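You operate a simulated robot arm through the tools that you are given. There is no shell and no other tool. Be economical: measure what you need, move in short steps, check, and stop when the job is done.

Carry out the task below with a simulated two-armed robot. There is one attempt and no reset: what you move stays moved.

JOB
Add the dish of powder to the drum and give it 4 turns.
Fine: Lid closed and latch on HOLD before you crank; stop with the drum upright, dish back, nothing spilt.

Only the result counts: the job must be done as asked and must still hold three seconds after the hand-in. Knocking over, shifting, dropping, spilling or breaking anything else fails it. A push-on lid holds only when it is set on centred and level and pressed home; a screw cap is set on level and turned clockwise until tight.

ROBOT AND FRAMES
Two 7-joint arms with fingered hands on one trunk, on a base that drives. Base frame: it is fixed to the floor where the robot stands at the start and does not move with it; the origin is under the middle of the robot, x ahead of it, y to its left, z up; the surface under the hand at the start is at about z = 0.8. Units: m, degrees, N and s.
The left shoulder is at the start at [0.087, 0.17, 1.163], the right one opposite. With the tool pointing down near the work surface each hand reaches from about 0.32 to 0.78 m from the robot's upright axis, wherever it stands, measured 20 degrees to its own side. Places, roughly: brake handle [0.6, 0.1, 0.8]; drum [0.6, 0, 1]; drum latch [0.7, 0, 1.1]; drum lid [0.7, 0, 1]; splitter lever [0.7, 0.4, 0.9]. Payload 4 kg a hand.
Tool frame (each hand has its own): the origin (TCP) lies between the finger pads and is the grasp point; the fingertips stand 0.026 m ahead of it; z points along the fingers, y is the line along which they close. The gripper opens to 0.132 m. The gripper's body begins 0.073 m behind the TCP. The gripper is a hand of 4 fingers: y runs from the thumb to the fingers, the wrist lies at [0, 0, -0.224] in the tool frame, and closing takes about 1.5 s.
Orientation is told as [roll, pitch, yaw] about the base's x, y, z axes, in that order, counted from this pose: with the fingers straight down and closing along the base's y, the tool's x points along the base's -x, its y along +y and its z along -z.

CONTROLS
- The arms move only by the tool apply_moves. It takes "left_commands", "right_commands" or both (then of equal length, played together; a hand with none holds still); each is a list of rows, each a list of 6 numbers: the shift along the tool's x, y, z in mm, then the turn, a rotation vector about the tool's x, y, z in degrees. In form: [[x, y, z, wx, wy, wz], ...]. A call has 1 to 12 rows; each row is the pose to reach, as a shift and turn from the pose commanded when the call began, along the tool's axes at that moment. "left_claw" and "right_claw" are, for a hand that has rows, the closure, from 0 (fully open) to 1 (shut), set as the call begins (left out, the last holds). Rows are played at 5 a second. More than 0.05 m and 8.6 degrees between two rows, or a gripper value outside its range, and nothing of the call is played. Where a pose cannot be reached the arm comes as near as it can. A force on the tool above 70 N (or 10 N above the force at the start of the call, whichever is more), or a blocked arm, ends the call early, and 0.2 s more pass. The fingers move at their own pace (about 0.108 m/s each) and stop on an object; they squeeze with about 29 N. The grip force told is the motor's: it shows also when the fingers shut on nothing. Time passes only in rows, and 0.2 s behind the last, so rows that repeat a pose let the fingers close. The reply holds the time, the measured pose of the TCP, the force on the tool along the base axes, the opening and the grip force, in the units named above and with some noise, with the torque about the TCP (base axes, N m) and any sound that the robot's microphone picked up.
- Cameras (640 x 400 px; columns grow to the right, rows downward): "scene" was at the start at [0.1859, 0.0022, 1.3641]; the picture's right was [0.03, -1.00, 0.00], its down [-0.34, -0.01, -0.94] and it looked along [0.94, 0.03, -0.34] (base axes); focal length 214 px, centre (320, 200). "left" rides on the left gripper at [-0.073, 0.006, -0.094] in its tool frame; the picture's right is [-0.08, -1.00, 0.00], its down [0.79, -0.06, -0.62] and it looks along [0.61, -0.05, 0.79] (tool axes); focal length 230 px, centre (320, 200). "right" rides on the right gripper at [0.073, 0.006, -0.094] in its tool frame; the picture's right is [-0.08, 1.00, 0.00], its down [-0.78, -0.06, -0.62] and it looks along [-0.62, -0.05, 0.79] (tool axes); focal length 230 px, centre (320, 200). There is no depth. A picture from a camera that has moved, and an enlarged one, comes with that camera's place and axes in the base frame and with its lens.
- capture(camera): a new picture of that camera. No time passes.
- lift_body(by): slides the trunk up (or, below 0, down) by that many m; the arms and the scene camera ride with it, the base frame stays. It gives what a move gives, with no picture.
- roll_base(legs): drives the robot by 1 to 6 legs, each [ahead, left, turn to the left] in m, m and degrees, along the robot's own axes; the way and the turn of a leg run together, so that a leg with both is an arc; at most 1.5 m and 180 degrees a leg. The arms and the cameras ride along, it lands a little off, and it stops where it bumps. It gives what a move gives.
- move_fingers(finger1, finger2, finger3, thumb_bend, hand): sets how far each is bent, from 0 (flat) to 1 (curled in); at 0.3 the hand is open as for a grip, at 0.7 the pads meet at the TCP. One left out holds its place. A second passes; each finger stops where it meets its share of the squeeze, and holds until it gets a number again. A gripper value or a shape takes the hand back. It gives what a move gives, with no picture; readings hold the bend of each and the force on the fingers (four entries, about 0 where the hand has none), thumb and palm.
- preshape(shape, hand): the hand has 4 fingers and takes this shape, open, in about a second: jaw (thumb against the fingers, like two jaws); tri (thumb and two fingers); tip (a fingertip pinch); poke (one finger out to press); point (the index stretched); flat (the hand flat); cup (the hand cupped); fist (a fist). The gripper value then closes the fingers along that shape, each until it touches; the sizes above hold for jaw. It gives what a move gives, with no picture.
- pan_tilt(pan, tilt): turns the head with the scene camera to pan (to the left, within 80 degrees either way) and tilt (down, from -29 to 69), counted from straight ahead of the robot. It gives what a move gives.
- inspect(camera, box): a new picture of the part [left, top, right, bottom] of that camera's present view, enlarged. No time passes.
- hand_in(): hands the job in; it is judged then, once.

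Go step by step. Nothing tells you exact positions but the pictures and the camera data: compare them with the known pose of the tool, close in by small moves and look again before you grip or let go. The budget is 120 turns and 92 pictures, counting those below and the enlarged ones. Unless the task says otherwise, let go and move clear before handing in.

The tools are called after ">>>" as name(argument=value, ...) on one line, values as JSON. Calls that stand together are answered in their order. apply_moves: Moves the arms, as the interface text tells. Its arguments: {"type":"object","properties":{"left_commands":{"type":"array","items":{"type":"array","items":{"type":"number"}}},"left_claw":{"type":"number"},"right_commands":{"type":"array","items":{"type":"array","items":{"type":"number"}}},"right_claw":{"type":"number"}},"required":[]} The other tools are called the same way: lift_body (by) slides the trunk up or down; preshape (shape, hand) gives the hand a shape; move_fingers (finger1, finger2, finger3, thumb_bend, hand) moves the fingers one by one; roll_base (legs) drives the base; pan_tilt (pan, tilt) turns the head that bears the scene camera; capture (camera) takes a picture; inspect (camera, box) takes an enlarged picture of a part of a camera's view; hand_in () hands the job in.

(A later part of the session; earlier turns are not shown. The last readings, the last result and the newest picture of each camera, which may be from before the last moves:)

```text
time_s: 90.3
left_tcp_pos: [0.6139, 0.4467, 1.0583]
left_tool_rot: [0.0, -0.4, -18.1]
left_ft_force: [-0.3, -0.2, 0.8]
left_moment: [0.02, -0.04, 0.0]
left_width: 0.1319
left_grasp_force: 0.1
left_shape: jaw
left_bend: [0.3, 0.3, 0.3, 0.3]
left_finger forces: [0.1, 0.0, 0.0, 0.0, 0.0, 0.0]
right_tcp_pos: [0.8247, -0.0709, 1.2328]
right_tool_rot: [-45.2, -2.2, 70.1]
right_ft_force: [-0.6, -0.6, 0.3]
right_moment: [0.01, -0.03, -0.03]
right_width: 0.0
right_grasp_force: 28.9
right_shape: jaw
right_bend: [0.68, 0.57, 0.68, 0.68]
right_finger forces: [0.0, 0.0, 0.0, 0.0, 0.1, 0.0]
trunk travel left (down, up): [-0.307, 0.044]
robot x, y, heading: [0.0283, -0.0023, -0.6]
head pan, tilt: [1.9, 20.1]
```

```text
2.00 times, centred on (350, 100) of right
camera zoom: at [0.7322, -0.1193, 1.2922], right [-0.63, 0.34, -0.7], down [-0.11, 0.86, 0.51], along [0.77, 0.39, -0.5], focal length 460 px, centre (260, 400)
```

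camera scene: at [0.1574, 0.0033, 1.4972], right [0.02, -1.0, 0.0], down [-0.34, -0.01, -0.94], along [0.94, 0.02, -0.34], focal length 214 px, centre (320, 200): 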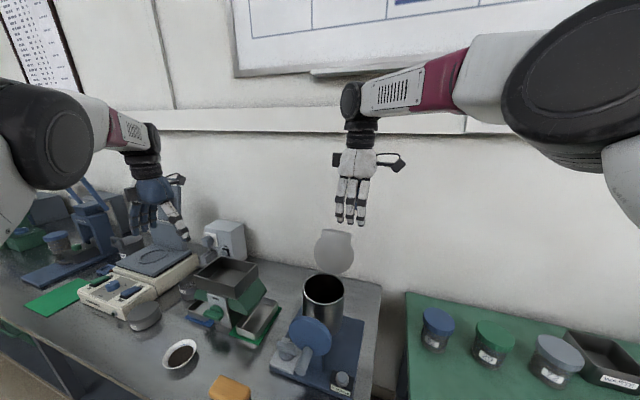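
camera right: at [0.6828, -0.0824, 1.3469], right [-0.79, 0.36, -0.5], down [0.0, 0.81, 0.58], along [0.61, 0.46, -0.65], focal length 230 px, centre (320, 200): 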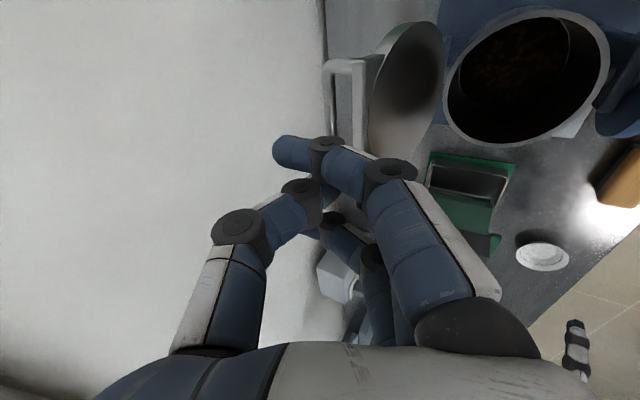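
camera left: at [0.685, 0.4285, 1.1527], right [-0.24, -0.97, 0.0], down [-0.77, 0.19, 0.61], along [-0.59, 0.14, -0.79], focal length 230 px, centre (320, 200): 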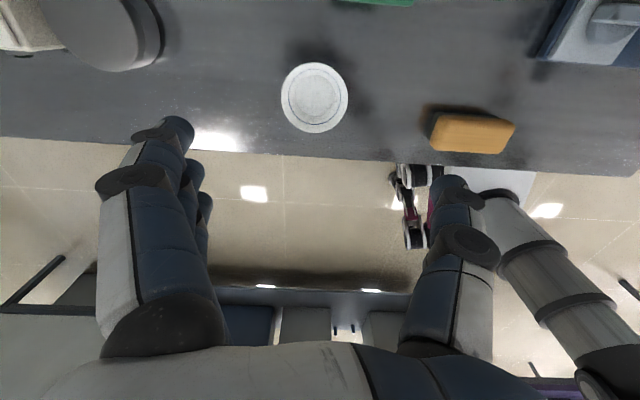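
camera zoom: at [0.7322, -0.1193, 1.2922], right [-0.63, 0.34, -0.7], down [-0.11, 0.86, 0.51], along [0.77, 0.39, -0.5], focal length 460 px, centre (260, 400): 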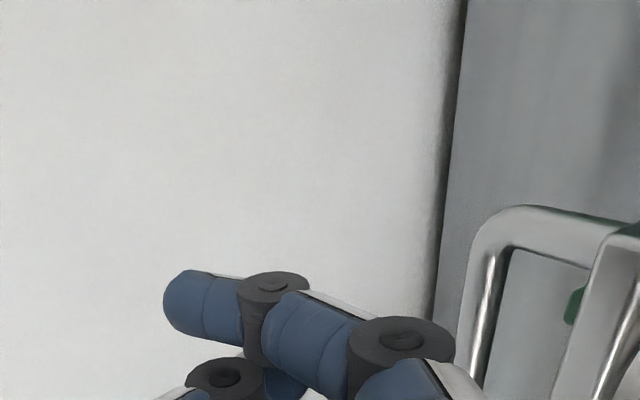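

The tips are clear behind the bar now. I'll descend 75 mm, then pull forward.

>>> apply_moves(right_commands=[[0, 14, 14, 0, 0, 0], [0, 28, 28, 0, 0, 0], [0, 42, 42, 0, 0, 0], [0, 54, 54, 0, 0, 0], [0, 62, 46, 0, 0, 0], [0, 69, 38, 0, 0, 0], [0, 76, 31, 0, 0, 0], [0, 83, 24, 0, 0, 0], [0, 83, 24, 0, 0, 0]])

>>> inspect(camera="scene", box=[270, 180, 390, 290])

```text
time_s: 92.5
left_tcp_pos: [0.6152, 0.4448, 1.0563]
left_tool_rot: [-0.1, -0.4, -18.1]
left_ft_force: [-0.3, -0.1, -0.1]
left_moment: [-0.03, 0.03, -0.01]
left_width: 0.1319
left_grasp_force: 0.0
left_shape: jaw
left_bend: [0.3, 0.3, 0.3, 0.3]
left_finger forces: [0.1, 0.1, 0.0, 0.0, 0.0, 0.1]
right_tcp_pos: [0.8035, -0.1011, 1.1721]
right_tool_rot: [-46.0, -3.4, 66.5]
right_ft_force: [9.8, -10.2, 24.7]
right_moment: [0.16, 0.64, 0.2]
right_width: 0.0
right_grasp_force: 29.5
right_shape: jaw
right_bend: [0.68, 0.5, 0.68, 0.68]
right_finger forces: [0.1, 27.9, 0.1, 0.0, 0.0, 0.0]
trunk travel left (down, up): [-0.307, 0.044]
robot x, y, heading: [0.0232, 0.0019, -0.6]
head pan, tilt: [1.9, 20.1]
stopped in row 9 (right hand): the arm was blocked; the commanded pose is now the measured one
```

```text
3.64 times, centred on (330, 235) of scene
camera zoom: at [0.1585, 0.0035, 1.4965], right [0.02, -1.0, 0.0], down [-0.34, -0.01, -0.94], along [0.94, 0.02, -0.34], focal length 780 px, centre (284, 73)
```

zoom: 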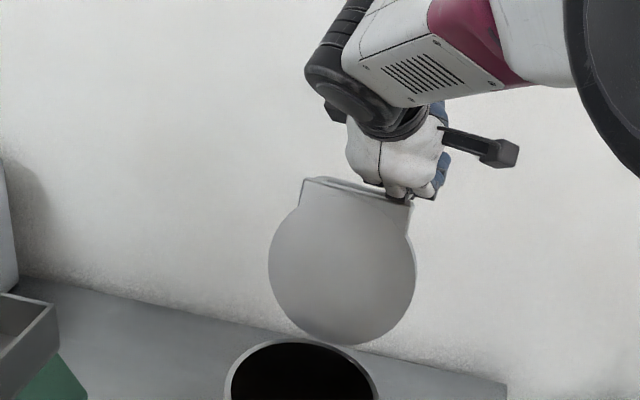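

The fingers are touching the bail or plate near its right end, and the lid has moved a little. I'll continue pulling forward with a bit of lift and shift to the left.

>>> apply_moves(right_commands=[[-5, 4, -12, 0, 0, 0], [-8, 12, -20, 0, 0, 0], [-12, 20, -28, 0, 0, 0], [-16, 28, -36, 0, 0, 0], [-20, 36, -44, 0, 0, 0], [-20, 36, -44, 0, 0, 0]])

>>> inspect(camera="scene", box=[270, 180, 390, 290])

```text
time_s: 94.1
left_tcp_pos: [0.6155, 0.4462, 1.0589]
left_tool_rot: [0.1, -0.4, -18.2]
left_ft_force: [-0.5, -0.2, 0.0]
left_moment: [-0.03, -0.01, -0.02]
left_width: 0.1317
left_grasp_force: 0.1
left_shape: jaw
left_bend: [0.3, 0.3, 0.3, 0.3]
left_finger forces: [0.0, 0.0, 0.0, 0.0, 0.0, 0.0]
right_tcp_pos: [0.7689, -0.1025, 1.1834]
right_tool_rot: [-44.3, -6.2, 62.1]
right_ft_force: [2.5, -0.2, 8.8]
right_moment: [0.11, 0.08, -0.01]
right_width: 0.0
right_grasp_force: 28.9
right_shape: jaw
right_bend: [0.68, 0.53, 0.68, 0.68]
right_finger forces: [0.1, 8.9, 0.0, 0.0, 0.0, 0.0]
trunk travel left (down, up): [-0.307, 0.044]
robot x, y, heading: [0.0219, 0.0002, -0.6]
head pan, tilt: [1.9, 20.1]
stopped in row 6 (right hand): the arm was blocked; the commanded pose is now the measured one
```

```text
3.64 times, centred on (330, 235) of scene
camera zoom: at [0.1584, 0.0036, 1.4968], right [0.02, -1.0, 0.0], down [-0.34, -0.01, -0.94], along [0.94, 0.02, -0.34], focal length 780 px, centre (284, 73)
```

zoom: 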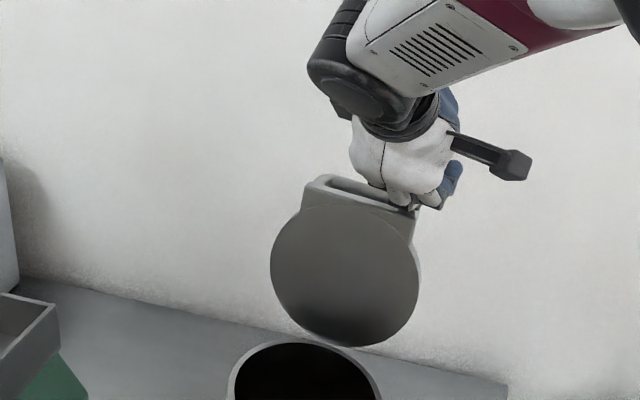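

It's working: the lid is now forward of vertical. I'll keep pulling in the same way without the sideways shift.

>>> apply_moves(right_commands=[[0, 6, -12, 0, 0, 0], [0, 12, -20, 0, 0, 0], [0, 20, -28, 0, 0, 0], [0, 28, -36, 0, 0, 0], [0, 36, -42, 0, 0, 0], [0, 44, -48, 0, 0, 0], [0, 52, -52, 0, 0, 0]])

>>> inspect(camera="scene", box=[270, 180, 390, 290])

```text
time_s: 95.9
left_tcp_pos: [0.6158, 0.4455, 1.0571]
left_tool_rot: [-0.1, -0.3, -18.1]
left_ft_force: [0.8, 0.6, -0.6]
left_moment: [-0.01, 0.03, -0.03]
left_width: 0.1319
left_grasp_force: 0.0
left_shape: jaw
left_bend: [0.3, 0.3, 0.3, 0.3]
left_finger forces: [0.1, 0.0, 0.0, 0.0, 0.0, 0.0]
right_tcp_pos: [0.7139, -0.1042, 1.1859]
right_tool_rot: [-41.9, -8.7, 57.9]
right_ft_force: [0.3, -1.6, -0.2]
right_moment: [0.01, 0.05, 0.02]
right_width: 0.0
right_grasp_force: 29.5
right_shape: jaw
right_bend: [0.68, 0.54, 0.68, 0.68]
right_finger forces: [0.0, 1.5, 0.1, 0.0, 0.0, 0.0]
trunk travel left (down, up): [-0.307, 0.044]
robot x, y, heading: [0.0275, 0.0026, -0.7]
head pan, tilt: [1.9, 20.1]
stopped in row 7 (right hand): the arm was blocked; the commanded pose is now the measured one
```

```text
3.64 times, centred on (330, 235) of scene
camera zoom: at [0.1593, 0.0038, 1.4968], right [0.02, -1.0, 0.0], down [-0.34, -0.01, -0.94], along [0.94, 0.02, -0.34], focal length 780 px, centre (284, 73)
```

zoom: 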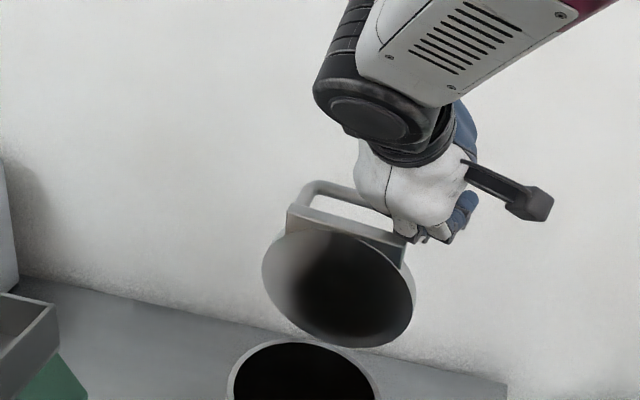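

The lid is at about 65–70° and holds by friction. I'll continue forward and down.

>>> apply_moves(right_commands=[[-4, 10, -6, 0, 0, 0], [-8, 20, -12, 0, 0, 0], [-10, 30, -18, 0, 0, 0], [-10, 40, -22, 0, 0, 0], [-10, 50, -24, 0, 0, 0], [-10, 60, -26, 0, 0, 0], [-10, 68, -26, 0, 0, 0]])

>>> inspect(camera="scene", box=[270, 180, 390, 290])

```text
time_s: 97.7
left_tcp_pos: [0.6164, 0.4456, 1.0583]
left_tool_rot: [0.2, -0.4, -18.2]
left_ft_force: [-0.2, -0.3, 0.6]
left_moment: [0.0, -0.02, 0.02]
left_width: 0.1317
left_grasp_force: 0.1
left_shape: jaw
left_bend: [0.3, 0.3, 0.3, 0.3]
left_finger forces: [0.0, 0.0, 0.0, 0.0, 0.0, 0.0]
right_tcp_pos: [0.6709, -0.084, 1.1709]
right_tool_rot: [-39.4, -11.9, 54.0]
right_ft_force: [0.5, -0.1, 0.8]
right_moment: [0.01, 0.01, 0.02]
right_width: 0.0
right_grasp_force: 28.9
right_shape: jaw
right_bend: [0.68, 0.54, 0.68, 0.68]
right_finger forces: [0.0, 0.0, 0.0, 0.0, 0.0, 0.1]
trunk travel left (down, up): [-0.307, 0.044]
robot x, y, heading: [0.0249, 0.0003, -1.0]
head pan, tilt: [1.9, 20.1]
stopped in row 7 (right hand): the arm was blocked; the commanded pose is now the measured one
```

```text
3.64 times, centred on (330, 235) of scene
camera zoom: at [0.1582, 0.0028, 1.497], right [0.02, -1.0, 0.0], down [-0.34, -0.01, -0.94], along [0.94, 0.02, -0.34], focal length 780 px, centre (284, 73)
```

zoom: 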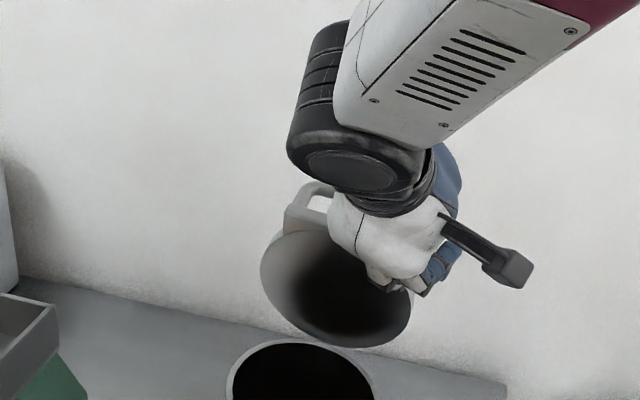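

The fingers slipped off to the side, and the lid stays put at about 65°. I'll lift over and come down again behind the middle of the bail.

>>> apply_moves(right_commands=[[-6, -18, -23, 0, 0, 0], [-12, -36, -46, 0, 0, 0], [-19, -55, -68, 0, 0, 0], [-45, -54, -62, 0, 0, 0], [-75, -52, -56, 0, 0, 0], [-104, -51, -49, 0, 0, 0], [-98, -34, -28, 0, 0, 0], [-92, -16, -6, 0, 0, 0], [-86, 2, 16, 0, 0, 0], [-86, 2, 16, 0, 0, 0]])

>>> inspect(camera="scene", box=[270, 180, 390, 290])

```text
time_s: 100.1
left_tcp_pos: [0.6155, 0.4461, 1.0566]
left_tool_rot: [0.1, -0.2, -18.1]
left_ft_force: [1.5, -0.1, 0.0]
left_moment: [0.05, 0.02, 0.04]
left_width: 0.1317
left_grasp_force: 0.1
left_shape: jaw
left_bend: [0.3, 0.3, 0.3, 0.3]
left_finger forces: [0.1, 0.0, 0.0, 0.1, 0.1, 0.0]
right_tcp_pos: [0.7493, -0.0606, 1.2016]
right_tool_rot: [-38.6, -15.4, 49.8]
right_ft_force: [3.1, 0.6, 10.0]
right_moment: [0.03, -0.07, -0.03]
right_width: 0.0
right_grasp_force: 29.0
right_shape: jaw
right_bend: [0.68, 0.56, 0.68, 0.72]
right_finger forces: [0.0, 0.0, 0.1, 0.0, 0.0, 0.0]
trunk travel left (down, up): [-0.307, 0.044]
robot x, y, heading: [0.0194, 0.0044, -0.5]
head pan, tilt: [1.9, 20.1]
stopped in row 10 (right hand): the arm was blocked; the commanded pose is now the measured one
```

```text
3.64 times, centred on (330, 235) of scene
camera zoom: at [0.159, 0.0028, 1.4967], right [0.02, -1.0, 0.0], down [-0.34, -0.01, -0.94], along [0.94, 0.02, -0.34], focal length 780 px, centre (284, 73)
```

zoom: 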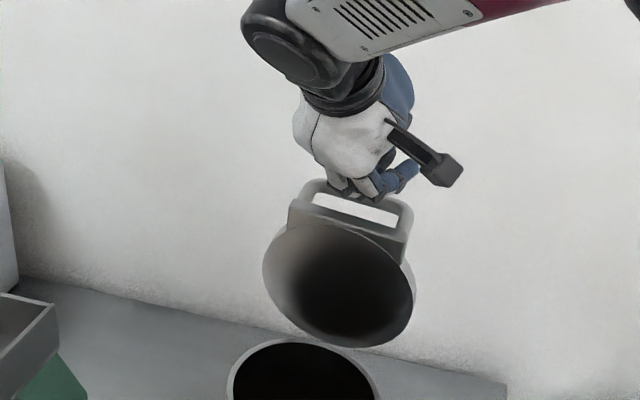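

Now the fingers are just behind the bail bar and centred. I'll pull forward and down.

>>> apply_moves(right_commands=[[4, 9, -8, 0, 0, 0], [8, 18, -14, 0, 0, 0], [12, 27, -19, 0, 0, 0], [16, 37, -23, 0, 0, 0], [20, 47, -27, 0, 0, 0], [24, 58, -28, 0, 0, 0], [28, 70, -28, 0, 0, 0], [32, 82, -28, 0, 0, 0]])

>>> inspect(camera="scene", box=[270, 180, 390, 290])

```text
time_s: 102.1
left_tcp_pos: [0.6144, 0.445, 1.0596]
left_tool_rot: [0.1, -0.4, -18.3]
left_ft_force: [1.2, -0.3, 0.1]
left_moment: [-0.02, -0.01, 0.02]
left_width: 0.1316
left_grasp_force: 0.1
left_shape: jaw
left_bend: [0.3, 0.3, 0.3, 0.3]
left_finger forces: [0.1, 0.1, 0.0, 0.0, 0.0, 0.0]
right_tcp_pos: [0.6816, -0.0614, 1.1812]
right_tool_rot: [-36.2, -18.2, 44.8]
right_ft_force: [-7.9, -3.5, 23.1]
right_moment: [0.24, 0.25, -0.08]
right_width: 0.0002
right_grasp_force: 28.8
right_shape: jaw
right_bend: [0.68, 0.54, 0.68, 0.72]
right_finger forces: [0.0, 20.6, 0.0, 0.0, 44.7, 0.0]
trunk travel left (down, up): [-0.307, 0.044]
robot x, y, heading: [0.0251, 0.0049, -0.8]
head pan, tilt: [1.9, 20.1]
stopped in row 8 (right hand): the arm was blocked; the commanded pose is now the measured one
```

```text
3.64 times, centred on (330, 235) of scene
camera zoom: at [0.1551, 0.0035, 1.4973], right [0.02, -1.0, 0.0], down [-0.34, -0.01, -0.94], along [0.94, 0.02, -0.34], focal length 780 px, centre (284, 73)
```

zoom: 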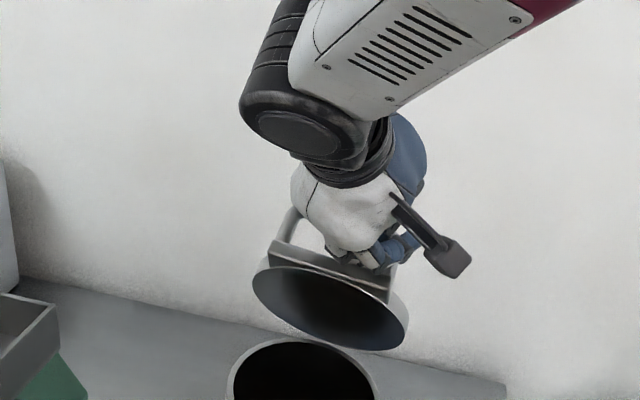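

The lid is about halfway down. I'll withdraw the fingers, level the right hand and push the lid down from above at the knob, where pressing it closes the lid fully.

>>> apply_moves(right_commands=[[0, 0, -30, 0, 0, 0], [0, 0, -65, 0, 0, 0], [-8, 3, -70, -6, 3, 0], [-16, 6, -70, -12, 6, 0], [-24, 9, -70, -18, 9, 0], [-32, 12, -70, -24, 12, 0], [-40, 15, -70, -30, 15, 0], [-48, 17, -70, -36, 18, 0], [-48, 17, -70, -36, 18, 0]])

```text
time_s: 104.1
left_tcp_pos: [0.6136, 0.4454, 1.058]
left_tool_rot: [0.1, -0.3, -18.2]
left_ft_force: [0.0, -1.7, -0.5]
left_moment: [0.01, -0.04, -0.03]
left_width: 0.1318
left_grasp_force: 0.0
left_shape: jaw
left_bend: [0.3, 0.3, 0.3, 0.3]
left_finger forces: [0.0, 0.0, 0.0, 0.1, 0.0, 0.0]
right_tcp_pos: [0.663, 0.0042, 1.2353]
right_tool_rot: [1.2, -0.8, 40.1]
right_ft_force: [0.6, 0.3, 0.5]
right_moment: [0.01, -0.02, -0.01]
right_width: 0.0
right_grasp_force: 28.8
right_shape: jaw
right_bend: [0.68, 0.54, 0.68, 0.72]
right_finger forces: [0.0, 0.0, 0.0, 0.0, 0.0, 0.0]
trunk travel left (down, up): [-0.307, 0.044]
robot x, y, heading: [0.0259, 0.0019, -0.5]
head pan, tilt: [1.9, 20.1]
```

>>> apply_moves(right_commands=[[0, 0, 15, 0, 0, 0], [0, 0, 30, 0, 0, 0], [0, 0, 42, 0, 0, 0], [0, 0, 52, 0, 0, 0], [0, 0, 62, 0, 0, 0], [0, 0, 72, 0, 0, 0], [0, 0, 82, 0, 0, 0], [0, 0, 90, 0, 0, 0], [0, 0, 98, 0, 0, 0]])

>>> inspect(camera="scene", box=[270, 180, 390, 290])

```text
time_s: 106.1
left_tcp_pos: [0.6149, 0.4459, 1.0579]
left_tool_rot: [0.1, -0.5, -18.2]
left_ft_force: [-0.5, 0.1, 0.1]
left_moment: [0.0, -0.03, 0.0]
left_width: 0.1318
left_grasp_force: 0.1
left_shape: jaw
left_bend: [0.3, 0.3, 0.3, 0.3]
left_finger forces: [0.1, 0.1, 0.1, 0.0, 0.1, 0.0]
right_tcp_pos: [0.6628, 0.0059, 1.1364]
right_tool_rot: [1.1, -0.7, 40.0]
right_ft_force: [0.1, -0.7, -0.2]
right_moment: [-0.02, -0.02, 0.0]
right_width: 0.0
right_grasp_force: 28.8
right_shape: jaw
right_bend: [0.68, 0.54, 0.68, 0.72]
right_finger forces: [0.0, 0.0, 0.0, 0.0, 0.1, 0.1]
trunk travel left (down, up): [-0.307, 0.044]
robot x, y, heading: [0.0234, 0.0023, -0.7]
head pan, tilt: [1.9, 20.1]
```

```text
3.64 times, centred on (330, 235) of scene
camera zoom: at [0.1581, 0.0031, 1.497], right [0.02, -1.0, 0.0], down [-0.34, -0.01, -0.94], along [0.94, 0.02, -0.34], focal length 780 px, centre (284, 73)
```

zoom: 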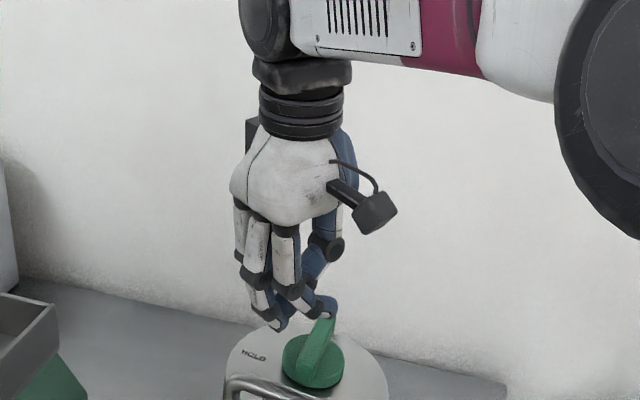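

The lid is down on the drum, with the knob still on FREE. I'll clear the right arm and bring the left hand up towards the knob to turn it back to HOLD.

>>> apply_moves(right_commands=[[0, 0, -40, 0, 0, 0], [0, 0, -80, 0, 0, 0], [20, -8, -110, 0, 0, 4], [50, -22, -120, 0, 0, 8], [80, -36, -120, 0, 0, 14], [110, -48, -120, 0, 0, 20], [145, -62, -120, 0, 0, 26], [180, -76, -120, 0, 0, 32], [215, -90, -120, 0, 0, 40], [250, -106, -120, 0, 0, 40], [287, -124, -120, 0, 0, 40]], left_commands=[[0, 0, -35, 0, 0, 0], [0, 0, -70, 0, 0, 0], [0, 0, -104, 0, 0, 0], [0, 0, -104, 0, 0, 0], [0, 0, -104, 0, 0, 0], [-19, -40, -104, 0, 0, 0], [-37, -80, -104, 0, 0, 0], [-56, -120, -104, 0, 0, 0], [-74, -160, -104, 0, 0, 0], [-92, -200, -104, 0, 0, 0], [-110, -240, -104, 0, 0, 0]], left_claw=0.5)

>>> apply_moves(left_commands=[[-18, -40, 0, 0, 0, 0], [-36, -80, 0, 0, 0, 0], [-54, -115, 0, 0, 0, 0], [-70, -145, 0, 0, 0, 0], [-77, -164, 0, 0, 0, 0], [-77, -164, 0, 0, 0, 0]])

>>> capture(camera="left")

```text
time_s: 108.5
left_tcp_pos: [0.6443, 0.1799, 1.1615]
left_tool_rot: [0.0, -0.3, -18.1]
left_ft_force: [-0.4, -0.4, 0.3]
left_moment: [0.02, 0.01, 0.01]
left_width: 0.0667
left_grasp_force: 0.2
left_shape: jaw
left_bend: [0.73, 0.73, 0.73, 0.7]
left_finger forces: [0.1, 0.0, 0.0, 0.0, 0.0, 0.0]
right_tcp_pos: [0.5227, -0.2788, 1.2519]
right_tool_rot: [1.5, 0.1, -0.1]
right_ft_force: [-0.9, 0.3, 0.9]
right_moment: [0.0, 0.0, -0.03]
right_width: 0.0
right_grasp_force: 29.4
right_shape: jaw
right_bend: [0.68, 0.54, 0.68, 0.72]
right_finger forces: [0.0, 0.0, 0.0, 0.0, 0.0, 0.0]
trunk travel left (down, up): [-0.307, 0.044]
robot x, y, heading: [0.0258, 0.0006, -0.6]
head pan, tilt: [1.9, 20.1]
```

```text
time_s: 110.1
left_tcp_pos: [0.6843, 0.045, 1.1771]
left_tool_rot: [-2.6, -1.6, -13.8]
left_ft_force: [-0.3, -0.2, -0.2]
left_moment: [0.0, -0.01, -0.01]
left_width: 0.0664
left_grasp_force: 0.0
left_shape: jaw
left_bend: [0.73, 0.73, 0.73, 0.7]
left_finger forces: [0.0, 0.0, 0.1, 0.0, 0.1, 0.0]
right_tcp_pos: [0.524, -0.2734, 1.2506]
right_tool_rot: [1.3, 0.1, 0.0]
right_ft_force: [-0.6, -0.3, 0.1]
right_moment: [0.01, -0.01, 0.01]
right_width: 0.0
right_grasp_force: 29.0
right_shape: jaw
right_bend: [0.68, 0.54, 0.68, 0.72]
right_finger forces: [0.0, 0.0, 0.0, 0.0, 0.0, 0.0]
trunk travel left (down, up): [-0.307, 0.044]
robot x, y, heading: [0.0236, 0.0037, -0.7]
head pan, tilt: [1.9, 20.1]
stopped in row 6 (left hand): the arm was blocked; the commanded pose is now the measured one
```

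```text
6 pictures are left
camera left: at [0.7548, 0.0374, 1.2723], right [-0.16, -0.99, 0.05], down [-0.79, 0.15, 0.6], along [-0.6, 0.06, -0.8], focal length 230 px, centre (320, 200)
```

left: 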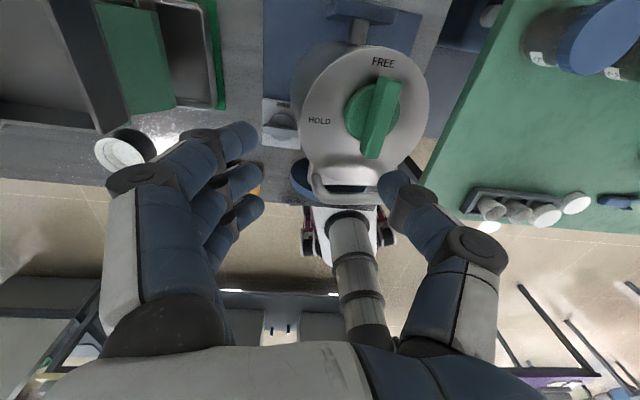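

The knob clearly points to FREE with the lid down. The left wrist limits at this yaw and height, so I'll approach at yaw +10, get low and then turn to -18.

>>> apply_moves(left_commands=[[0, -4, 5, -1, 0, -8], [0, -14, 12, -2, 1, -16], [-1, -28, 22, -2.6, 1.6, -24], [-2, -44, 35, -2.6, 1.6, -24], [-2, -44, 50, -2.6, 1.6, -24], [-2, -44, 50, -2.6, 1.6, -24]])

```text
time_s: 111.7
left_tcp_pos: [0.6959, 0.0432, 1.1415]
left_tool_rot: [-1.9, 0.5, 14.8]
left_ft_force: [-0.1, -0.8, -0.2]
left_moment: [0.0, -0.05, -0.01]
left_width: 0.0666
left_grasp_force: 0.0
left_shape: jaw
left_bend: [0.73, 0.73, 0.73, 0.7]
left_finger forces: [0.0, 0.0, 0.0, 0.1, 0.0, 0.1]
right_tcp_pos: [0.5236, -0.2755, 1.2509]
right_tool_rot: [1.3, 0.2, 0.0]
right_ft_force: [-0.4, 0.3, 0.4]
right_moment: [-0.03, 0.02, 0.0]
right_width: 0.0
right_grasp_force: 28.8
right_shape: jaw
right_bend: [0.68, 0.54, 0.68, 0.72]
right_finger forces: [0.1, 0.1, 0.0, 0.0, 0.1, 0.0]
trunk travel left (down, up): [-0.307, 0.044]
robot x, y, heading: [0.0243, 0.0048, -0.8]
head pan, tilt: [1.9, 20.1]
stopped in row 6 (left hand): the arm was blocked; the commanded pose is now the measured one
```

Still blocked, so this arm branch is the problem. Earlier, coming across at yaw 72 worked, so I'll retrace that path.

>>> apply_moves(left_commands=[[0, 0, -30, 0, 0, 0], [0, 30, -50, 0, 0, -5], [-1, 68, -60, 0, 0, -11], [-2, 106, -60, 0, 0, -17], [-3, 145, -60, 0, 0, -23], [-4, 185, -60, 0, 0, -29], [-5, 225, -60, 0, 0, -35], [-6, 265, -60, 0, 0, -41], [-7, 305, -60, 0, 0, -47], [-8, 345, -60, 0, 0, -53], [-10, 370, -60, 0, 0, -57], [-10, 370, -60, 0, 0, -57]])

```text
time_s: 114.3
left_tcp_pos: [0.6128, 0.3995, 1.1896]
left_tool_rot: [-0.5, 1.7, 71.4]
left_ft_force: [0.6, 0.5, -0.6]
left_moment: [-0.01, 0.0, 0.0]
left_width: 0.0665
left_grasp_force: 0.0
left_shape: jaw
left_bend: [0.73, 0.73, 0.73, 0.7]
left_finger forces: [0.1, 0.1, 0.1, 0.1, 0.0, 0.1]
right_tcp_pos: [0.523, -0.2756, 1.2517]
right_tool_rot: [1.4, 0.2, 0.1]
right_ft_force: [0.5, 0.2, -0.2]
right_moment: [0.0, 0.0, 0.0]
right_width: 0.0002
right_grasp_force: 29.3
right_shape: jaw
right_bend: [0.68, 0.54, 0.68, 0.72]
right_finger forces: [0.0, 0.0, 0.1, 0.0, 0.1, 0.0]
trunk travel left (down, up): [-0.307, 0.044]
robot x, y, heading: [0.0229, 0.004, -0.7]
head pan, tilt: [1.9, 20.1]
```

>>> apply_moves(left_commands=[[37, -15, 1, 0, -0.5, 0], [73, -30, 2, 0, -1, 0], [110, -45, 3, 0, -1.7, 0], [146, -60, 4, 0, -1.7, 0], [183, -75, 5, 0, -1.7, 0], [219, -90, 6, 0, -1.7, 0], [256, -106, 7, 0, -1.7, 0], [292, -121, 8, 0, -1.7, 0], [329, -136, 9, 0, -1.7, 0], [365, -151, 10, 0, -1.7, 0], [375, -180, 15, 0, -1.7, 0], [375, -180, 20, 0, -1.7, 0]])

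```text
time_s: 117.1
left_tcp_pos: [0.6782, 0.0703, 1.2014]
left_tool_rot: [-1.9, 3.0, 75.2]
left_ft_force: [-0.3, 0.8, 0.3]
left_moment: [0.0, 0.02, 0.0]
left_width: 0.0665
left_grasp_force: 0.1
left_shape: jaw
left_bend: [0.73, 0.73, 0.73, 0.7]
left_finger forces: [0.1, 0.0, 0.0, 0.1, 0.0, 0.1]
left hand out of reach, approached as far as the arm can: row 10, 11, 12
right_tcp_pos: [0.5231, -0.275, 1.2498]
right_tool_rot: [1.3, 0.1, -0.1]
right_ft_force: [0.4, -0.1, -0.3]
right_moment: [-0.01, 0.03, 0.01]
right_width: 0.0
right_grasp_force: 28.7
right_shape: jaw
right_bend: [0.68, 0.54, 0.68, 0.72]
right_finger forces: [0.1, 0.1, 0.0, 0.0, 0.1, 0.1]
trunk travel left (down, up): [-0.307, 0.044]
robot x, y, heading: [0.0222, 0.0001, -0.9]
head pan, tilt: [1.9, 20.1]
stopped in row 12 (left hand): the arm was blocked; the commanded pose is now the measured one
```

The left arm can't get there from this posture, but the right reached this spot easily at moderate yaw. I'll retract the left and use the right hand for the latch, starting at yaw -18.

>>> apply_moves(left_commands=[[-27, 13, 0, 0, 0, 0], [-60, 28, 0, 0, 0, 0], [-95, 45, 0, 0, 0, 0], [-130, 62, 0, 0, 0, 0], [-165, 80, 0, 0, 0, 0], [-200, 98, 0, 0, 0, 0], [-235, 116, 0, 0, 0, 0], [-274, 136, 0, 0, 0, 0], [-274, 136, 0, 0, 0, 0], [-274, 136, 0, 0, 0, 0], [-274, 136, 0, 0, 0, 0], [-274, 136, 0, 0, 0, 0]], right_commands=[[0, 0, 0, 0, 0, 0], [0, 0, 0, 0, 0, 0], [0, 0, 0, 0, 0, 0], [-16, 31, 6, 0, 0, 2], [-33, 62, 12, 0, 0, 4], [-49, 93, 20, 0, 0, 6], [-66, 124, 30, 0, 0, 8], [-82, 155, 40, 0, 0, 10], [-98, 186, 50, 0, 0, 12], [-115, 217, 60, 0, 0, 14], [-131, 247, 70, 0, 0, 16], [-147, 276, 80, 0, 0, 18]], right_claw=0.5)

>>> capture(camera="right")

```text
time_s: 119.7
left_tcp_pos: [0.614, 0.3654, 1.1817]
left_tool_rot: [-2.0, 2.8, 74.7]
left_ft_force: [-0.2, 0.2, 0.1]
left_moment: [-0.03, -0.01, 0.01]
left_width: 0.0666
left_grasp_force: 0.1
left_shape: jaw
left_bend: [0.73, 0.73, 0.73, 0.7]
left_finger forces: [0.0, 0.1, 0.0, 0.1, 0.0, 0.0]
right_tcp_pos: [0.6729, 0.0025, 1.1784]
right_tool_rot: [1.4, 0.6, -18.3]
right_ft_force: [0.1, -0.9, 0.8]
right_moment: [-0.04, 0.0, -0.01]
right_width: 0.0654
right_grasp_force: 0.1
right_shape: jaw
right_bend: [0.73, 0.73, 0.73, 0.7]
right_finger forces: [0.0, 0.1, 0.1, 0.1, 0.0, 0.0]
trunk travel left (down, up): [-0.307, 0.044]
robot x, y, heading: [0.0253, 0.0032, -0.7]
head pan, tilt: [1.9, 20.1]
```

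```text
5 pictures are left
camera right: at [0.6042, 0.027, 1.2728], right [0.39, 0.92, 0.02], down [0.73, -0.32, 0.61], along [0.57, -0.22, -0.79], focal length 230 px, centre (320, 200)
```

right: 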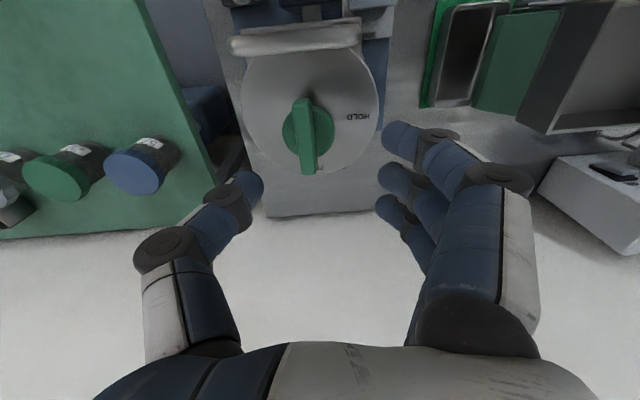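

The right hand is over the knob with good alignment. I'll descend and close on the bar.

>>> apply_moves(right_commands=[[1, -8, 20, 1.4, 0, 0], [1, -8, 45, 1.4, 0, 0], [1, -8, 65, 1.4, 0, 0], [1, -8, 81, 1.4, 0, 0], [1, -8, 81, 1.4, 0, 0]])

>>> apply_moves(right_commands=[[0, 0, 0, 0, 0, 0], [0, 0, 0, 0, 0, 0], [0, 0, 0, 0, 0, 0], [0, 0, 0, 0, 0, 0]], right_claw=1)

```text
time_s: 120.9
left_tcp_pos: [0.6151, 0.3641, 1.1839]
left_tool_rot: [-1.9, 2.7, 74.9]
left_ft_force: [0.5, -1.0, -0.4]
left_moment: [-0.01, 0.02, 0.01]
left_width: 0.0667
left_grasp_force: 0.0
left_shape: jaw
left_bend: [0.73, 0.73, 0.73, 0.7]
left_finger forces: [0.1, 0.0, 0.0, 0.1, 0.0, 0.0]
right_tcp_pos: [0.6677, -0.0049, 1.0953]
right_tool_rot: [0.0, 0.6, -18.2]
right_ft_force: [0.0, 0.1, -0.8]
right_moment: [-0.03, 0.02, -0.03]
right_width: 0.0657
right_grasp_force: 0.1
right_shape: jaw
right_bend: [0.73, 0.73, 0.73, 0.7]
right_finger forces: [0.1, 0.0, 0.1, 0.0, 0.0, 0.0]
trunk travel left (down, up): [-0.307, 0.044]
robot x, y, heading: [0.0248, 0.0028, -0.7]
head pan, tilt: [1.9, 20.1]
```

```text
time_s: 121.9
left_tcp_pos: [0.6145, 0.3665, 1.1824]
left_tool_rot: [-1.9, 2.6, 74.9]
left_ft_force: [-0.2, -0.5, 0.3]
left_moment: [-0.01, 0.0, 0.03]
left_width: 0.0664
left_grasp_force: 0.0
left_shape: jaw
left_bend: [0.73, 0.73, 0.73, 0.7]
left_finger forces: [0.0, 0.1, 0.0, 0.0, 0.0, 0.1]
right_tcp_pos: [0.6671, -0.0047, 1.0949]
right_tool_rot: [-0.1, 0.6, -18.2]
right_ft_force: [-0.2, 0.3, -1.6]
right_moment: [0.1, -0.02, 0.06]
right_width: 0.0099
right_grasp_force: 29.0
right_shape: jaw
right_bend: [0.71, 0.71, 0.71, 0.7]
right_finger forces: [7.9, 8.8, 8.4, 0.1, 25.3, 0.0]
trunk travel left (down, up): [-0.307, 0.044]
robot x, y, heading: [0.0256, 0.0016, -0.6]
head pan, tilt: [1.9, 20.1]
```

Gripped at 9.9 mm. I'll turn counter-clockwise to HOLD with a slight downward press.

>>> apply_moves(right_commands=[[0, 0, 2, 0, 0, -8], [0, 0, 2, 0, 0, -16], [0, 0, 2, 0, 0, -24], [0, 0, 2, 0, 0, -32], [0, 0, 2, 0, 0, -40], [0, 0, 2, 0, 0, -48], [0, 0, 2, 0, 0, -56], [0, 0, 2, 0, 0, -64], [0, 0, 2, 0, 0, -72], [0, 0, 2, 0, 0, -80], [0, 0, 2, 0, 0, -88], [0, 0, 2, 0, 0, -91]])

```text
time_s: 124.5
left_tcp_pos: [0.6158, 0.3634, 1.1822]
left_tool_rot: [-1.8, 2.7, 74.8]
left_ft_force: [-0.2, 0.3, -0.3]
left_moment: [-0.01, -0.01, 0.02]
left_width: 0.0667
left_grasp_force: 0.0
left_shape: jaw
left_bend: [0.73, 0.73, 0.73, 0.7]
left_finger forces: [0.0, 0.1, 0.0, 0.1, 0.0, 0.0]
right_tcp_pos: [0.6702, -0.0056, 1.094]
right_tool_rot: [0.3, 0.1, 73.0]
right_ft_force: [24.8, -10.6, 16.0]
right_moment: [-0.21, -0.62, -0.47]
right_width: 0.0107
right_grasp_force: 28.8
right_shape: jaw
right_bend: [0.73, 0.7, 0.73, 0.71]
right_finger forces: [2.4, 13.3, 2.2, 0.0, 43.3, 0.0]
trunk travel left (down, up): [-0.307, 0.044]
robot x, y, heading: [0.0275, 0.0033, -0.7]
head pan, tilt: [1.9, 20.1]
```

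It turned the full 90°. I'll release, lift and verify the bar position.

>>> apply_moves(right_commands=[[0, 0, 0, 0, 0, 0], [0, 0, 0, 0, 0, 0], [0, 0, -25, 0, 0, 0], [0, 0, -60, 0, 0, 0], [20, 0, -90, 0, 0, 7], [50, 10, -110, 0, 0, 14]], right_claw=0.6)

>>> inspect(camera="scene", box=[250, 220, 390, 390])

```text
time_s: 125.9
left_tcp_pos: [0.6139, 0.3644, 1.1844]
left_tool_rot: [-2.0, 2.7, 74.8]
left_ft_force: [-0.5, -0.2, 0.9]
left_moment: [-0.01, 0.02, -0.01]
left_width: 0.0668
left_grasp_force: 0.1
left_shape: jaw
left_bend: [0.73, 0.73, 0.73, 0.7]
left_finger forces: [0.1, 0.0, 0.0, 0.0, 0.0, 0.1]
right_tcp_pos: [0.6428, -0.0505, 1.2069]
right_tool_rot: [0.4, 0.3, 59.0]
right_ft_force: [-0.7, 0.0, 0.7]
right_moment: [0.01, -0.06, 0.03]
right_width: 0.0527
right_grasp_force: 0.1
right_shape: jaw
right_bend: [0.73, 0.73, 0.73, 0.7]
right_finger forces: [0.1, 0.0, 0.2, 0.0, 0.0, 0.0]
trunk travel left (down, up): [-0.307, 0.044]
robot x, y, heading: [0.0256, 0.0021, -0.6]
head pan, tilt: [1.9, 20.1]
```

```text
2.35 times, centred on (320, 305) of scene
camera zoom: at [0.1567, 0.0021, 1.4972], right [0.02, -1.0, 0.0], down [-0.34, -0.01, -0.94], along [0.94, 0.02, -0.34], focal length 505 px, centre (320, -47)
```

zoom: 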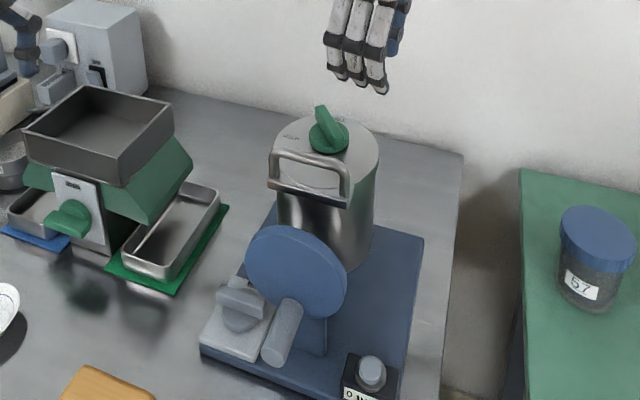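

The knob turned only about 44° before the fingers slipped, so there is some resistance. I'll first press the lid firmly home at the bail with closed fingers.

>>> apply_moves(right_commands=[[-10, 16, 0, 0, 0, 8], [-20, 32, 0, 0, 0, 16], [-30, 48, 10, 0, 0, 24], [-39, 65, 30, 0, 0, 32], [-39, 65, 60, 0, 0, 33], [-39, 65, 80, 0, 0, 33], [-39, 65, 88, 0, 0, 33], [-39, 65, 94, 0, 0, 33], [-39, 65, 98, 0, 0, 33], [-39, 65, 102, 0, 0, 33]], right_claw=1)

```text
time_s: 128.1
left_tcp_pos: [0.6118, 0.3645, 1.1841]
left_tool_rot: [-2.0, 2.7, 74.8]
left_ft_force: [0.4, 0.1, 0.4]
left_moment: [0.01, 0.0, 0.03]
left_width: 0.0665
left_grasp_force: 0.1
left_shape: jaw
left_bend: [0.73, 0.73, 0.73, 0.7]
left_finger forces: [0.1, 0.0, 0.1, 0.1, 0.0, 0.0]
right_tcp_pos: [0.6055, 0.019, 1.1045]
right_tool_rot: [0.2, 0.4, 26.1]
right_ft_force: [-6.5, 0.4, 14.2]
right_moment: [0.09, 0.09, 0.03]
right_width: 0.0003
right_grasp_force: 28.9
right_shape: jaw
right_bend: [0.68, 0.56, 0.68, 0.71]
right_finger forces: [0.2, 0.0, 0.0, 0.1, 30.2, 0.0]
trunk travel left (down, up): [-0.307, 0.044]
robot x, y, heading: [0.0279, 0.0024, -0.9]
head pan, tilt: [1.9, 20.1]
```

>>> apply_moves(right_commands=[[0, 0, 5, 0, 0, 0], [0, 0, 10, 0, 0, 0], [0, 0, 14, 0, 0, 0], [0, 0, 14, 0, 0, 0]])

```text
time_s: 129.1
left_tcp_pos: [0.6113, 0.3645, 1.1843]
left_tool_rot: [-2.2, 2.7, 74.9]
left_ft_force: [-0.6, 0.4, 0.0]
left_moment: [-0.01, -0.01, 0.01]
left_width: 0.0667
left_grasp_force: 0.0
left_shape: jaw
left_bend: [0.73, 0.73, 0.73, 0.7]
left_finger forces: [0.0, 0.0, 0.0, 0.1, 0.0, 0.0]
right_tcp_pos: [0.6037, 0.0197, 1.0931]
right_tool_rot: [0.3, 0.2, 26.1]
right_ft_force: [-12.1, 2.9, 27.0]
right_moment: [0.19, -0.12, 0.01]
right_width: 0.0
right_grasp_force: 28.6
right_shape: jaw
right_bend: [0.69, 0.55, 0.7, 0.72]
right_finger forces: [0.7, 0.0, 9.1, 0.0, 42.1, 0.1]
trunk travel left (down, up): [-0.307, 0.044]
robot x, y, heading: [0.022, 0.0034, -0.8]
head pan, tilt: [1.9, 20.1]
```

>>> apply_moves(right_commands=[[0, 0, -35, 0, 0, 0], [0, 0, -75, 0, 0, 0], [-20, -25, -78, 0, 0, 0], [-40, -45, -78, 0, 0, 0], [-47, -50, -78, 0, 0, 0], [-47, -50, -78, 0, 0, 0]], right_claw=0.5)

>>> inspect(camera="right", box=[200, 0, 440, 190])

```text
time_s: 130.5
left_tcp_pos: [0.6145, 0.3653, 1.1839]
left_tool_rot: [-1.9, 2.7, 74.7]
left_ft_force: [0.3, 0.2, 0.3]
left_moment: [-0.01, -0.01, 0.0]
left_width: 0.0667
left_grasp_force: 0.0
left_shape: jaw
left_bend: [0.73, 0.73, 0.73, 0.7]
left_finger forces: [0.0, 0.0, 0.1, 0.1, 0.0, 0.1]
right_tcp_pos: [0.6716, -0.0043, 1.1658]
right_tool_rot: [0.2, 0.5, 26.0]
right_ft_force: [0.5, 0.6, 0.0]
right_moment: [-0.01, 0.03, -0.02]
right_width: 0.0658
right_grasp_force: 0.0
right_shape: jaw
right_bend: [0.73, 0.73, 0.73, 0.7]
right_finger forces: [0.0, 0.0, 0.1, 0.0, 0.1, 0.0]
trunk travel left (down, up): [-0.307, 0.044]
robot x, y, heading: [0.024, 0.002, -0.5]
head pan, tilt: [1.9, 20.1]
```

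```text
2.11 times, centred on (320, 95) of right
camera zoom: at [0.6038, -0.0334, 1.2604], right [-0.37, 0.93, 0.0], down [0.74, 0.29, 0.61], along [0.57, 0.23, -0.79], focal length 484 px, centre (320, 421)
```

zoom: 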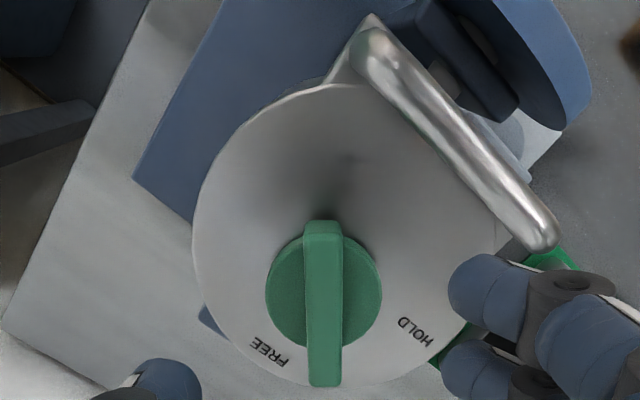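

The lid is closed, the bar is exactly midway and the hand is aligned with it. I'll regrip and turn the rest in stages.

>>> apply_moves(right_commands=[[2, 0, 25, 0, 0, 0], [2, 0, 50, 0, 0, 0], [2, 0, 73, 0, 0, 0], [2, 0, 73, 0, 0, 0]])

>>> apply_moves(right_commands=[[0, 0, 0, 0, 0, 0], [0, 0, 0, 0, 0, 0], [0, 0, 0, 0, 0, 0], [0, 0, 0, 0, 0, 0], [0, 0, 0, 0, 0, -6], [0, 0, 0, 0, 0, -12], [0, 0, 0, 0, 0, -18], [0, 0, 0, 0, 0, -24]], right_claw=1)

```text
time_s: 131.5
left_tcp_pos: [0.615, 0.3648, 1.1838]
left_tool_rot: [-1.8, 2.6, 74.8]
left_ft_force: [0.6, -0.3, 0.1]
left_moment: [-0.02, 0.0, 0.0]
left_width: 0.0665
left_grasp_force: 0.0
left_shape: jaw
left_bend: [0.73, 0.73, 0.73, 0.7]
left_finger forces: [0.0, 0.0, 0.0, 0.1, 0.1, 0.0]
right_tcp_pos: [0.6683, -0.0058, 1.0925]
right_tool_rot: [0.3, 0.6, 26.0]
right_ft_force: [-0.1, -0.5, 0.3]
right_moment: [-0.02, 0.0, -0.01]
right_width: 0.0654
right_grasp_force: 0.2
right_shape: jaw
right_bend: [0.73, 0.73, 0.73, 0.7]
right_finger forces: [0.9, 0.1, 0.0, 0.1, 0.0, 0.0]
trunk travel left (down, up): [-0.307, 0.044]
robot x, y, heading: [0.0277, 0.0042, -0.7]
head pan, tilt: [1.9, 20.1]
```

```text
time_s: 133.3
left_tcp_pos: [0.616, 0.3639, 1.1827]
left_tool_rot: [-1.9, 2.7, 74.7]
left_ft_force: [0.1, 0.2, 0.5]
left_moment: [-0.02, 0.0, 0.01]
left_width: 0.0667
left_grasp_force: 0.0
left_shape: jaw
left_bend: [0.73, 0.73, 0.73, 0.7]
left_finger forces: [0.0, 0.0, 0.0, 0.0, 0.0, 0.0]
right_tcp_pos: [0.6712, -0.009, 1.093]
right_tool_rot: [0.5, 0.1, 49.9]
right_ft_force: [15.0, -7.1, 5.7]
right_moment: [-0.08, -0.27, -0.24]
right_width: 0.006
right_grasp_force: 28.8
right_shape: jaw
right_bend: [0.77, 0.69, 0.68, 0.69]
right_finger forces: [0.0, 18.3, 10.9, 0.0, 42.4, 0.0]
trunk travel left (down, up): [-0.307, 0.044]
robot x, y, heading: [0.024, 0.0029, -0.8]
head pan, tilt: [1.9, 20.1]
```

The fingers' backs are hitting the bail at this angle. Instead I'll push the bar's outer end round from behind with a closed hand, flat at yaw 72.

>>> apply_moves(right_commands=[[0, 0, 0, 0, 0, 0], [0, 0, 0, 0, 0, 0], [0, 0, -20, 0, 0, 0], [0, 0, -45, 0, 0, 0], [0, 0, -75, 0, 0, 0]], right_claw=0.6)

>>> apply_moves(right_commands=[[-13, -10, 0, 0, 0, -7.5], [-26, -20, 0, 0, 0, -15], [-39, -29, 0, 0, 0, -22], [-39, -29, 0, 0, 0, -22], [-39, -29, 20, 0, 0, -22], [-39, -29, 40, 0, 0, -22], [-39, -29, 55, 0, 0, -22], [-39, -29, 55, 0, 0, -22]], right_claw=1)

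```text
time_s: 134.5
left_tcp_pos: [0.6138, 0.3652, 1.1832]
left_tool_rot: [-2.1, 2.8, 74.7]
left_ft_force: [0.4, -0.6, -0.3]
left_moment: [-0.02, -0.03, 0.0]
left_width: 0.0664
left_grasp_force: 0.0
left_shape: jaw
left_bend: [0.73, 0.73, 0.73, 0.7]
left_finger forces: [0.1, 0.0, 0.0, 0.0, 0.0, 0.1]
right_tcp_pos: [0.6701, -0.008, 1.168]
right_tool_rot: [0.5, 0.4, 49.9]
right_ft_force: [0.7, -0.2, -0.3]
right_moment: [0.01, 0.01, 0.0]
right_width: 0.0522
right_grasp_force: 0.1
right_shape: jaw
right_bend: [0.73, 0.73, 0.73, 0.7]
right_finger forces: [0.1, 0.0, 0.0, 0.0, 0.1, 0.0]
trunk travel left (down, up): [-0.307, 0.044]
robot x, y, heading: [0.0228, 0.0068, -0.9]
head pan, tilt: [1.9, 20.1]
```

```text
time_s: 136.3
left_tcp_pos: [0.6132, 0.3658, 1.1827]
left_tool_rot: [-2.0, 2.6, 74.9]
left_ft_force: [-0.2, 0.5, 0.1]
left_moment: [-0.01, -0.02, 0.02]
left_width: 0.0664
left_grasp_force: 0.0
left_shape: jaw
left_bend: [0.73, 0.73, 0.73, 0.7]
left_finger forces: [0.0, 0.0, 0.0, 0.0, 0.0, 0.0]
right_tcp_pos: [0.6951, -0.0219, 1.1158]
right_tool_rot: [0.3, -0.2, 70.7]
right_ft_force: [0.4, 0.3, 0.3]
right_moment: [-0.01, 0.03, 0.02]
right_width: 0.0
right_grasp_force: 29.4
right_shape: jaw
right_bend: [0.69, 0.58, 0.69, 0.67]
right_finger forces: [0.0, 0.0, 0.1, 0.0, 0.0, 0.0]
right hand out of reach, approached as far as the arm can: row 1, 2, 3, 4, 5, 6, 7, 8
trunk travel left (down, up): [-0.307, 0.044]
robot x, y, heading: [0.0233, 0.0019, -0.7]
head pan, tilt: [1.9, 20.1]
```

The reach is a bit short with fingers straight down. Slanting the hand about 25° brings the wrist closer, so I'll lift, slant and see where it lands.

>>> apply_moves(right_commands=[[0, 0, -15, 0, 0, 0], [0, 0, -30, 8, 0, 0], [0, 0, -30, 16, 0, 0], [0, 0, -30, 25, 0, 0], [0, 0, -30, 25, 0, 0]])

```text
refused: row 4 steps farther than a row can; nothing moved
```

>>> apply_moves(right_commands=[[0, 0, -15, 0, 0, 0], [0, 0, -30, 8, 0, 0], [0, 0, -30, 16, 0, 0], [0, 0, -30, 24, 0, 0], [0, 0, -30, 25, 0, 0]])

```text
time_s: 137.5
left_tcp_pos: [0.6149, 0.3654, 1.1824]
left_tool_rot: [-1.9, 2.7, 74.9]
left_ft_force: [0.4, -0.2, -0.2]
left_moment: [0.0, 0.03, -0.02]
left_width: 0.0667
left_grasp_force: 0.1
left_shape: jaw
left_bend: [0.73, 0.73, 0.73, 0.7]
left_finger forces: [0.1, 0.1, 0.1, 0.0, 0.1, 0.1]
right_tcp_pos: [0.6948, -0.028, 1.1396]
right_tool_rot: [-23.6, -1.0, 69.8]
right_ft_force: [0.3, -0.1, -0.6]
right_moment: [0.03, -0.03, 0.01]
right_width: 0.0
right_grasp_force: 29.1
right_shape: jaw
right_bend: [0.69, 0.58, 0.69, 0.67]
right_finger forces: [0.0, 0.0, 0.0, 0.0, 0.0, 0.0]
trunk travel left (down, up): [-0.307, 0.044]
robot x, y, heading: [0.0251, 0.003, -0.8]
head pan, tilt: [1.9, 20.1]
```

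>>> apply_moves(right_commands=[[-5, -17, 7, 0, 0, 0], [-20, -17, 7, 0, 0, 0], [-36, -17, 7, 0, 0, 0], [-36, -11, 20, 0, 0, 0], [-36, -6, 31, 0, 0, 0], [-36, -6, 31, 0, 0, 0]])

```text
time_s: 139.1
left_tcp_pos: [0.614, 0.365, 1.1839]
left_tool_rot: [-1.9, 2.7, 74.8]
left_ft_force: [0.8, -0.2, 1.2]
left_moment: [0.01, -0.03, -0.02]
left_width: 0.0665
left_grasp_force: 0.1
left_shape: jaw
left_bend: [0.73, 0.73, 0.73, 0.7]
left_finger forces: [0.0, 0.1, 0.0, 0.0, 0.1, 0.1]
right_tcp_pos: [0.7375, -0.0273, 1.1328]
right_tool_rot: [-24.0, -2.5, 66.9]
right_ft_force: [-0.3, 0.4, -0.7]
right_moment: [0.01, -0.01, 0.01]
right_width: 0.0
right_grasp_force: 29.3
right_shape: jaw
right_bend: [0.69, 0.58, 0.69, 0.67]
right_finger forces: [0.1, 0.0, 0.0, 0.1, 0.0, 0.1]
trunk travel left (down, up): [-0.307, 0.044]
robot x, y, heading: [0.0247, 0.0021, -0.7]
head pan, tilt: [1.9, 20.1]
stopped in row 6 (right hand): the arm was blocked; the commanded pose is now the measured one
```

The right arm can't go further left here. Its comfortable side is front-right, so I'll push the bar's near end from the front instead, in the gap between bail and bar. First I'll lift, level and move over.

>>> apply_moves(right_commands=[[0, -8, -20, 0, 0, 0], [0, -16, -37, 0, 0, 0], [5, 10, -48, -6, 0, -1], [10, 35, -59, -12, 0, -2], [16, 60, -70, -18, 0, -3], [22, 84, -81, -24, 1, -4], [22, 84, -81, -24, 2, -4]])

```text
time_s: 140.7
left_tcp_pos: [0.6139, 0.3651, 1.1829]
left_tool_rot: [-1.9, 2.8, 74.8]
left_ft_force: [0.1, -1.2, 0.5]
left_moment: [0.02, 0.01, -0.01]
left_width: 0.0667
left_grasp_force: 0.0
left_shape: jaw
left_bend: [0.73, 0.73, 0.73, 0.7]
left_finger forces: [0.0, 0.0, 0.1, 0.0, 0.0, 0.0]
right_tcp_pos: [0.6244, -0.0024, 1.17]
right_tool_rot: [0.0, 0.5, 71.0]
right_ft_force: [-0.3, 0.3, -0.1]
right_moment: [-0.01, 0.02, -0.04]
right_width: 0.0
right_grasp_force: 28.6
right_shape: jaw
right_bend: [0.69, 0.58, 0.69, 0.67]
right_finger forces: [0.0, 0.1, 0.1, 0.1, 0.0, 0.0]
trunk travel left (down, up): [-0.307, 0.044]
robot x, y, heading: [0.026, 0.002, -0.7]
head pan, tilt: [1.9, 20.1]
```

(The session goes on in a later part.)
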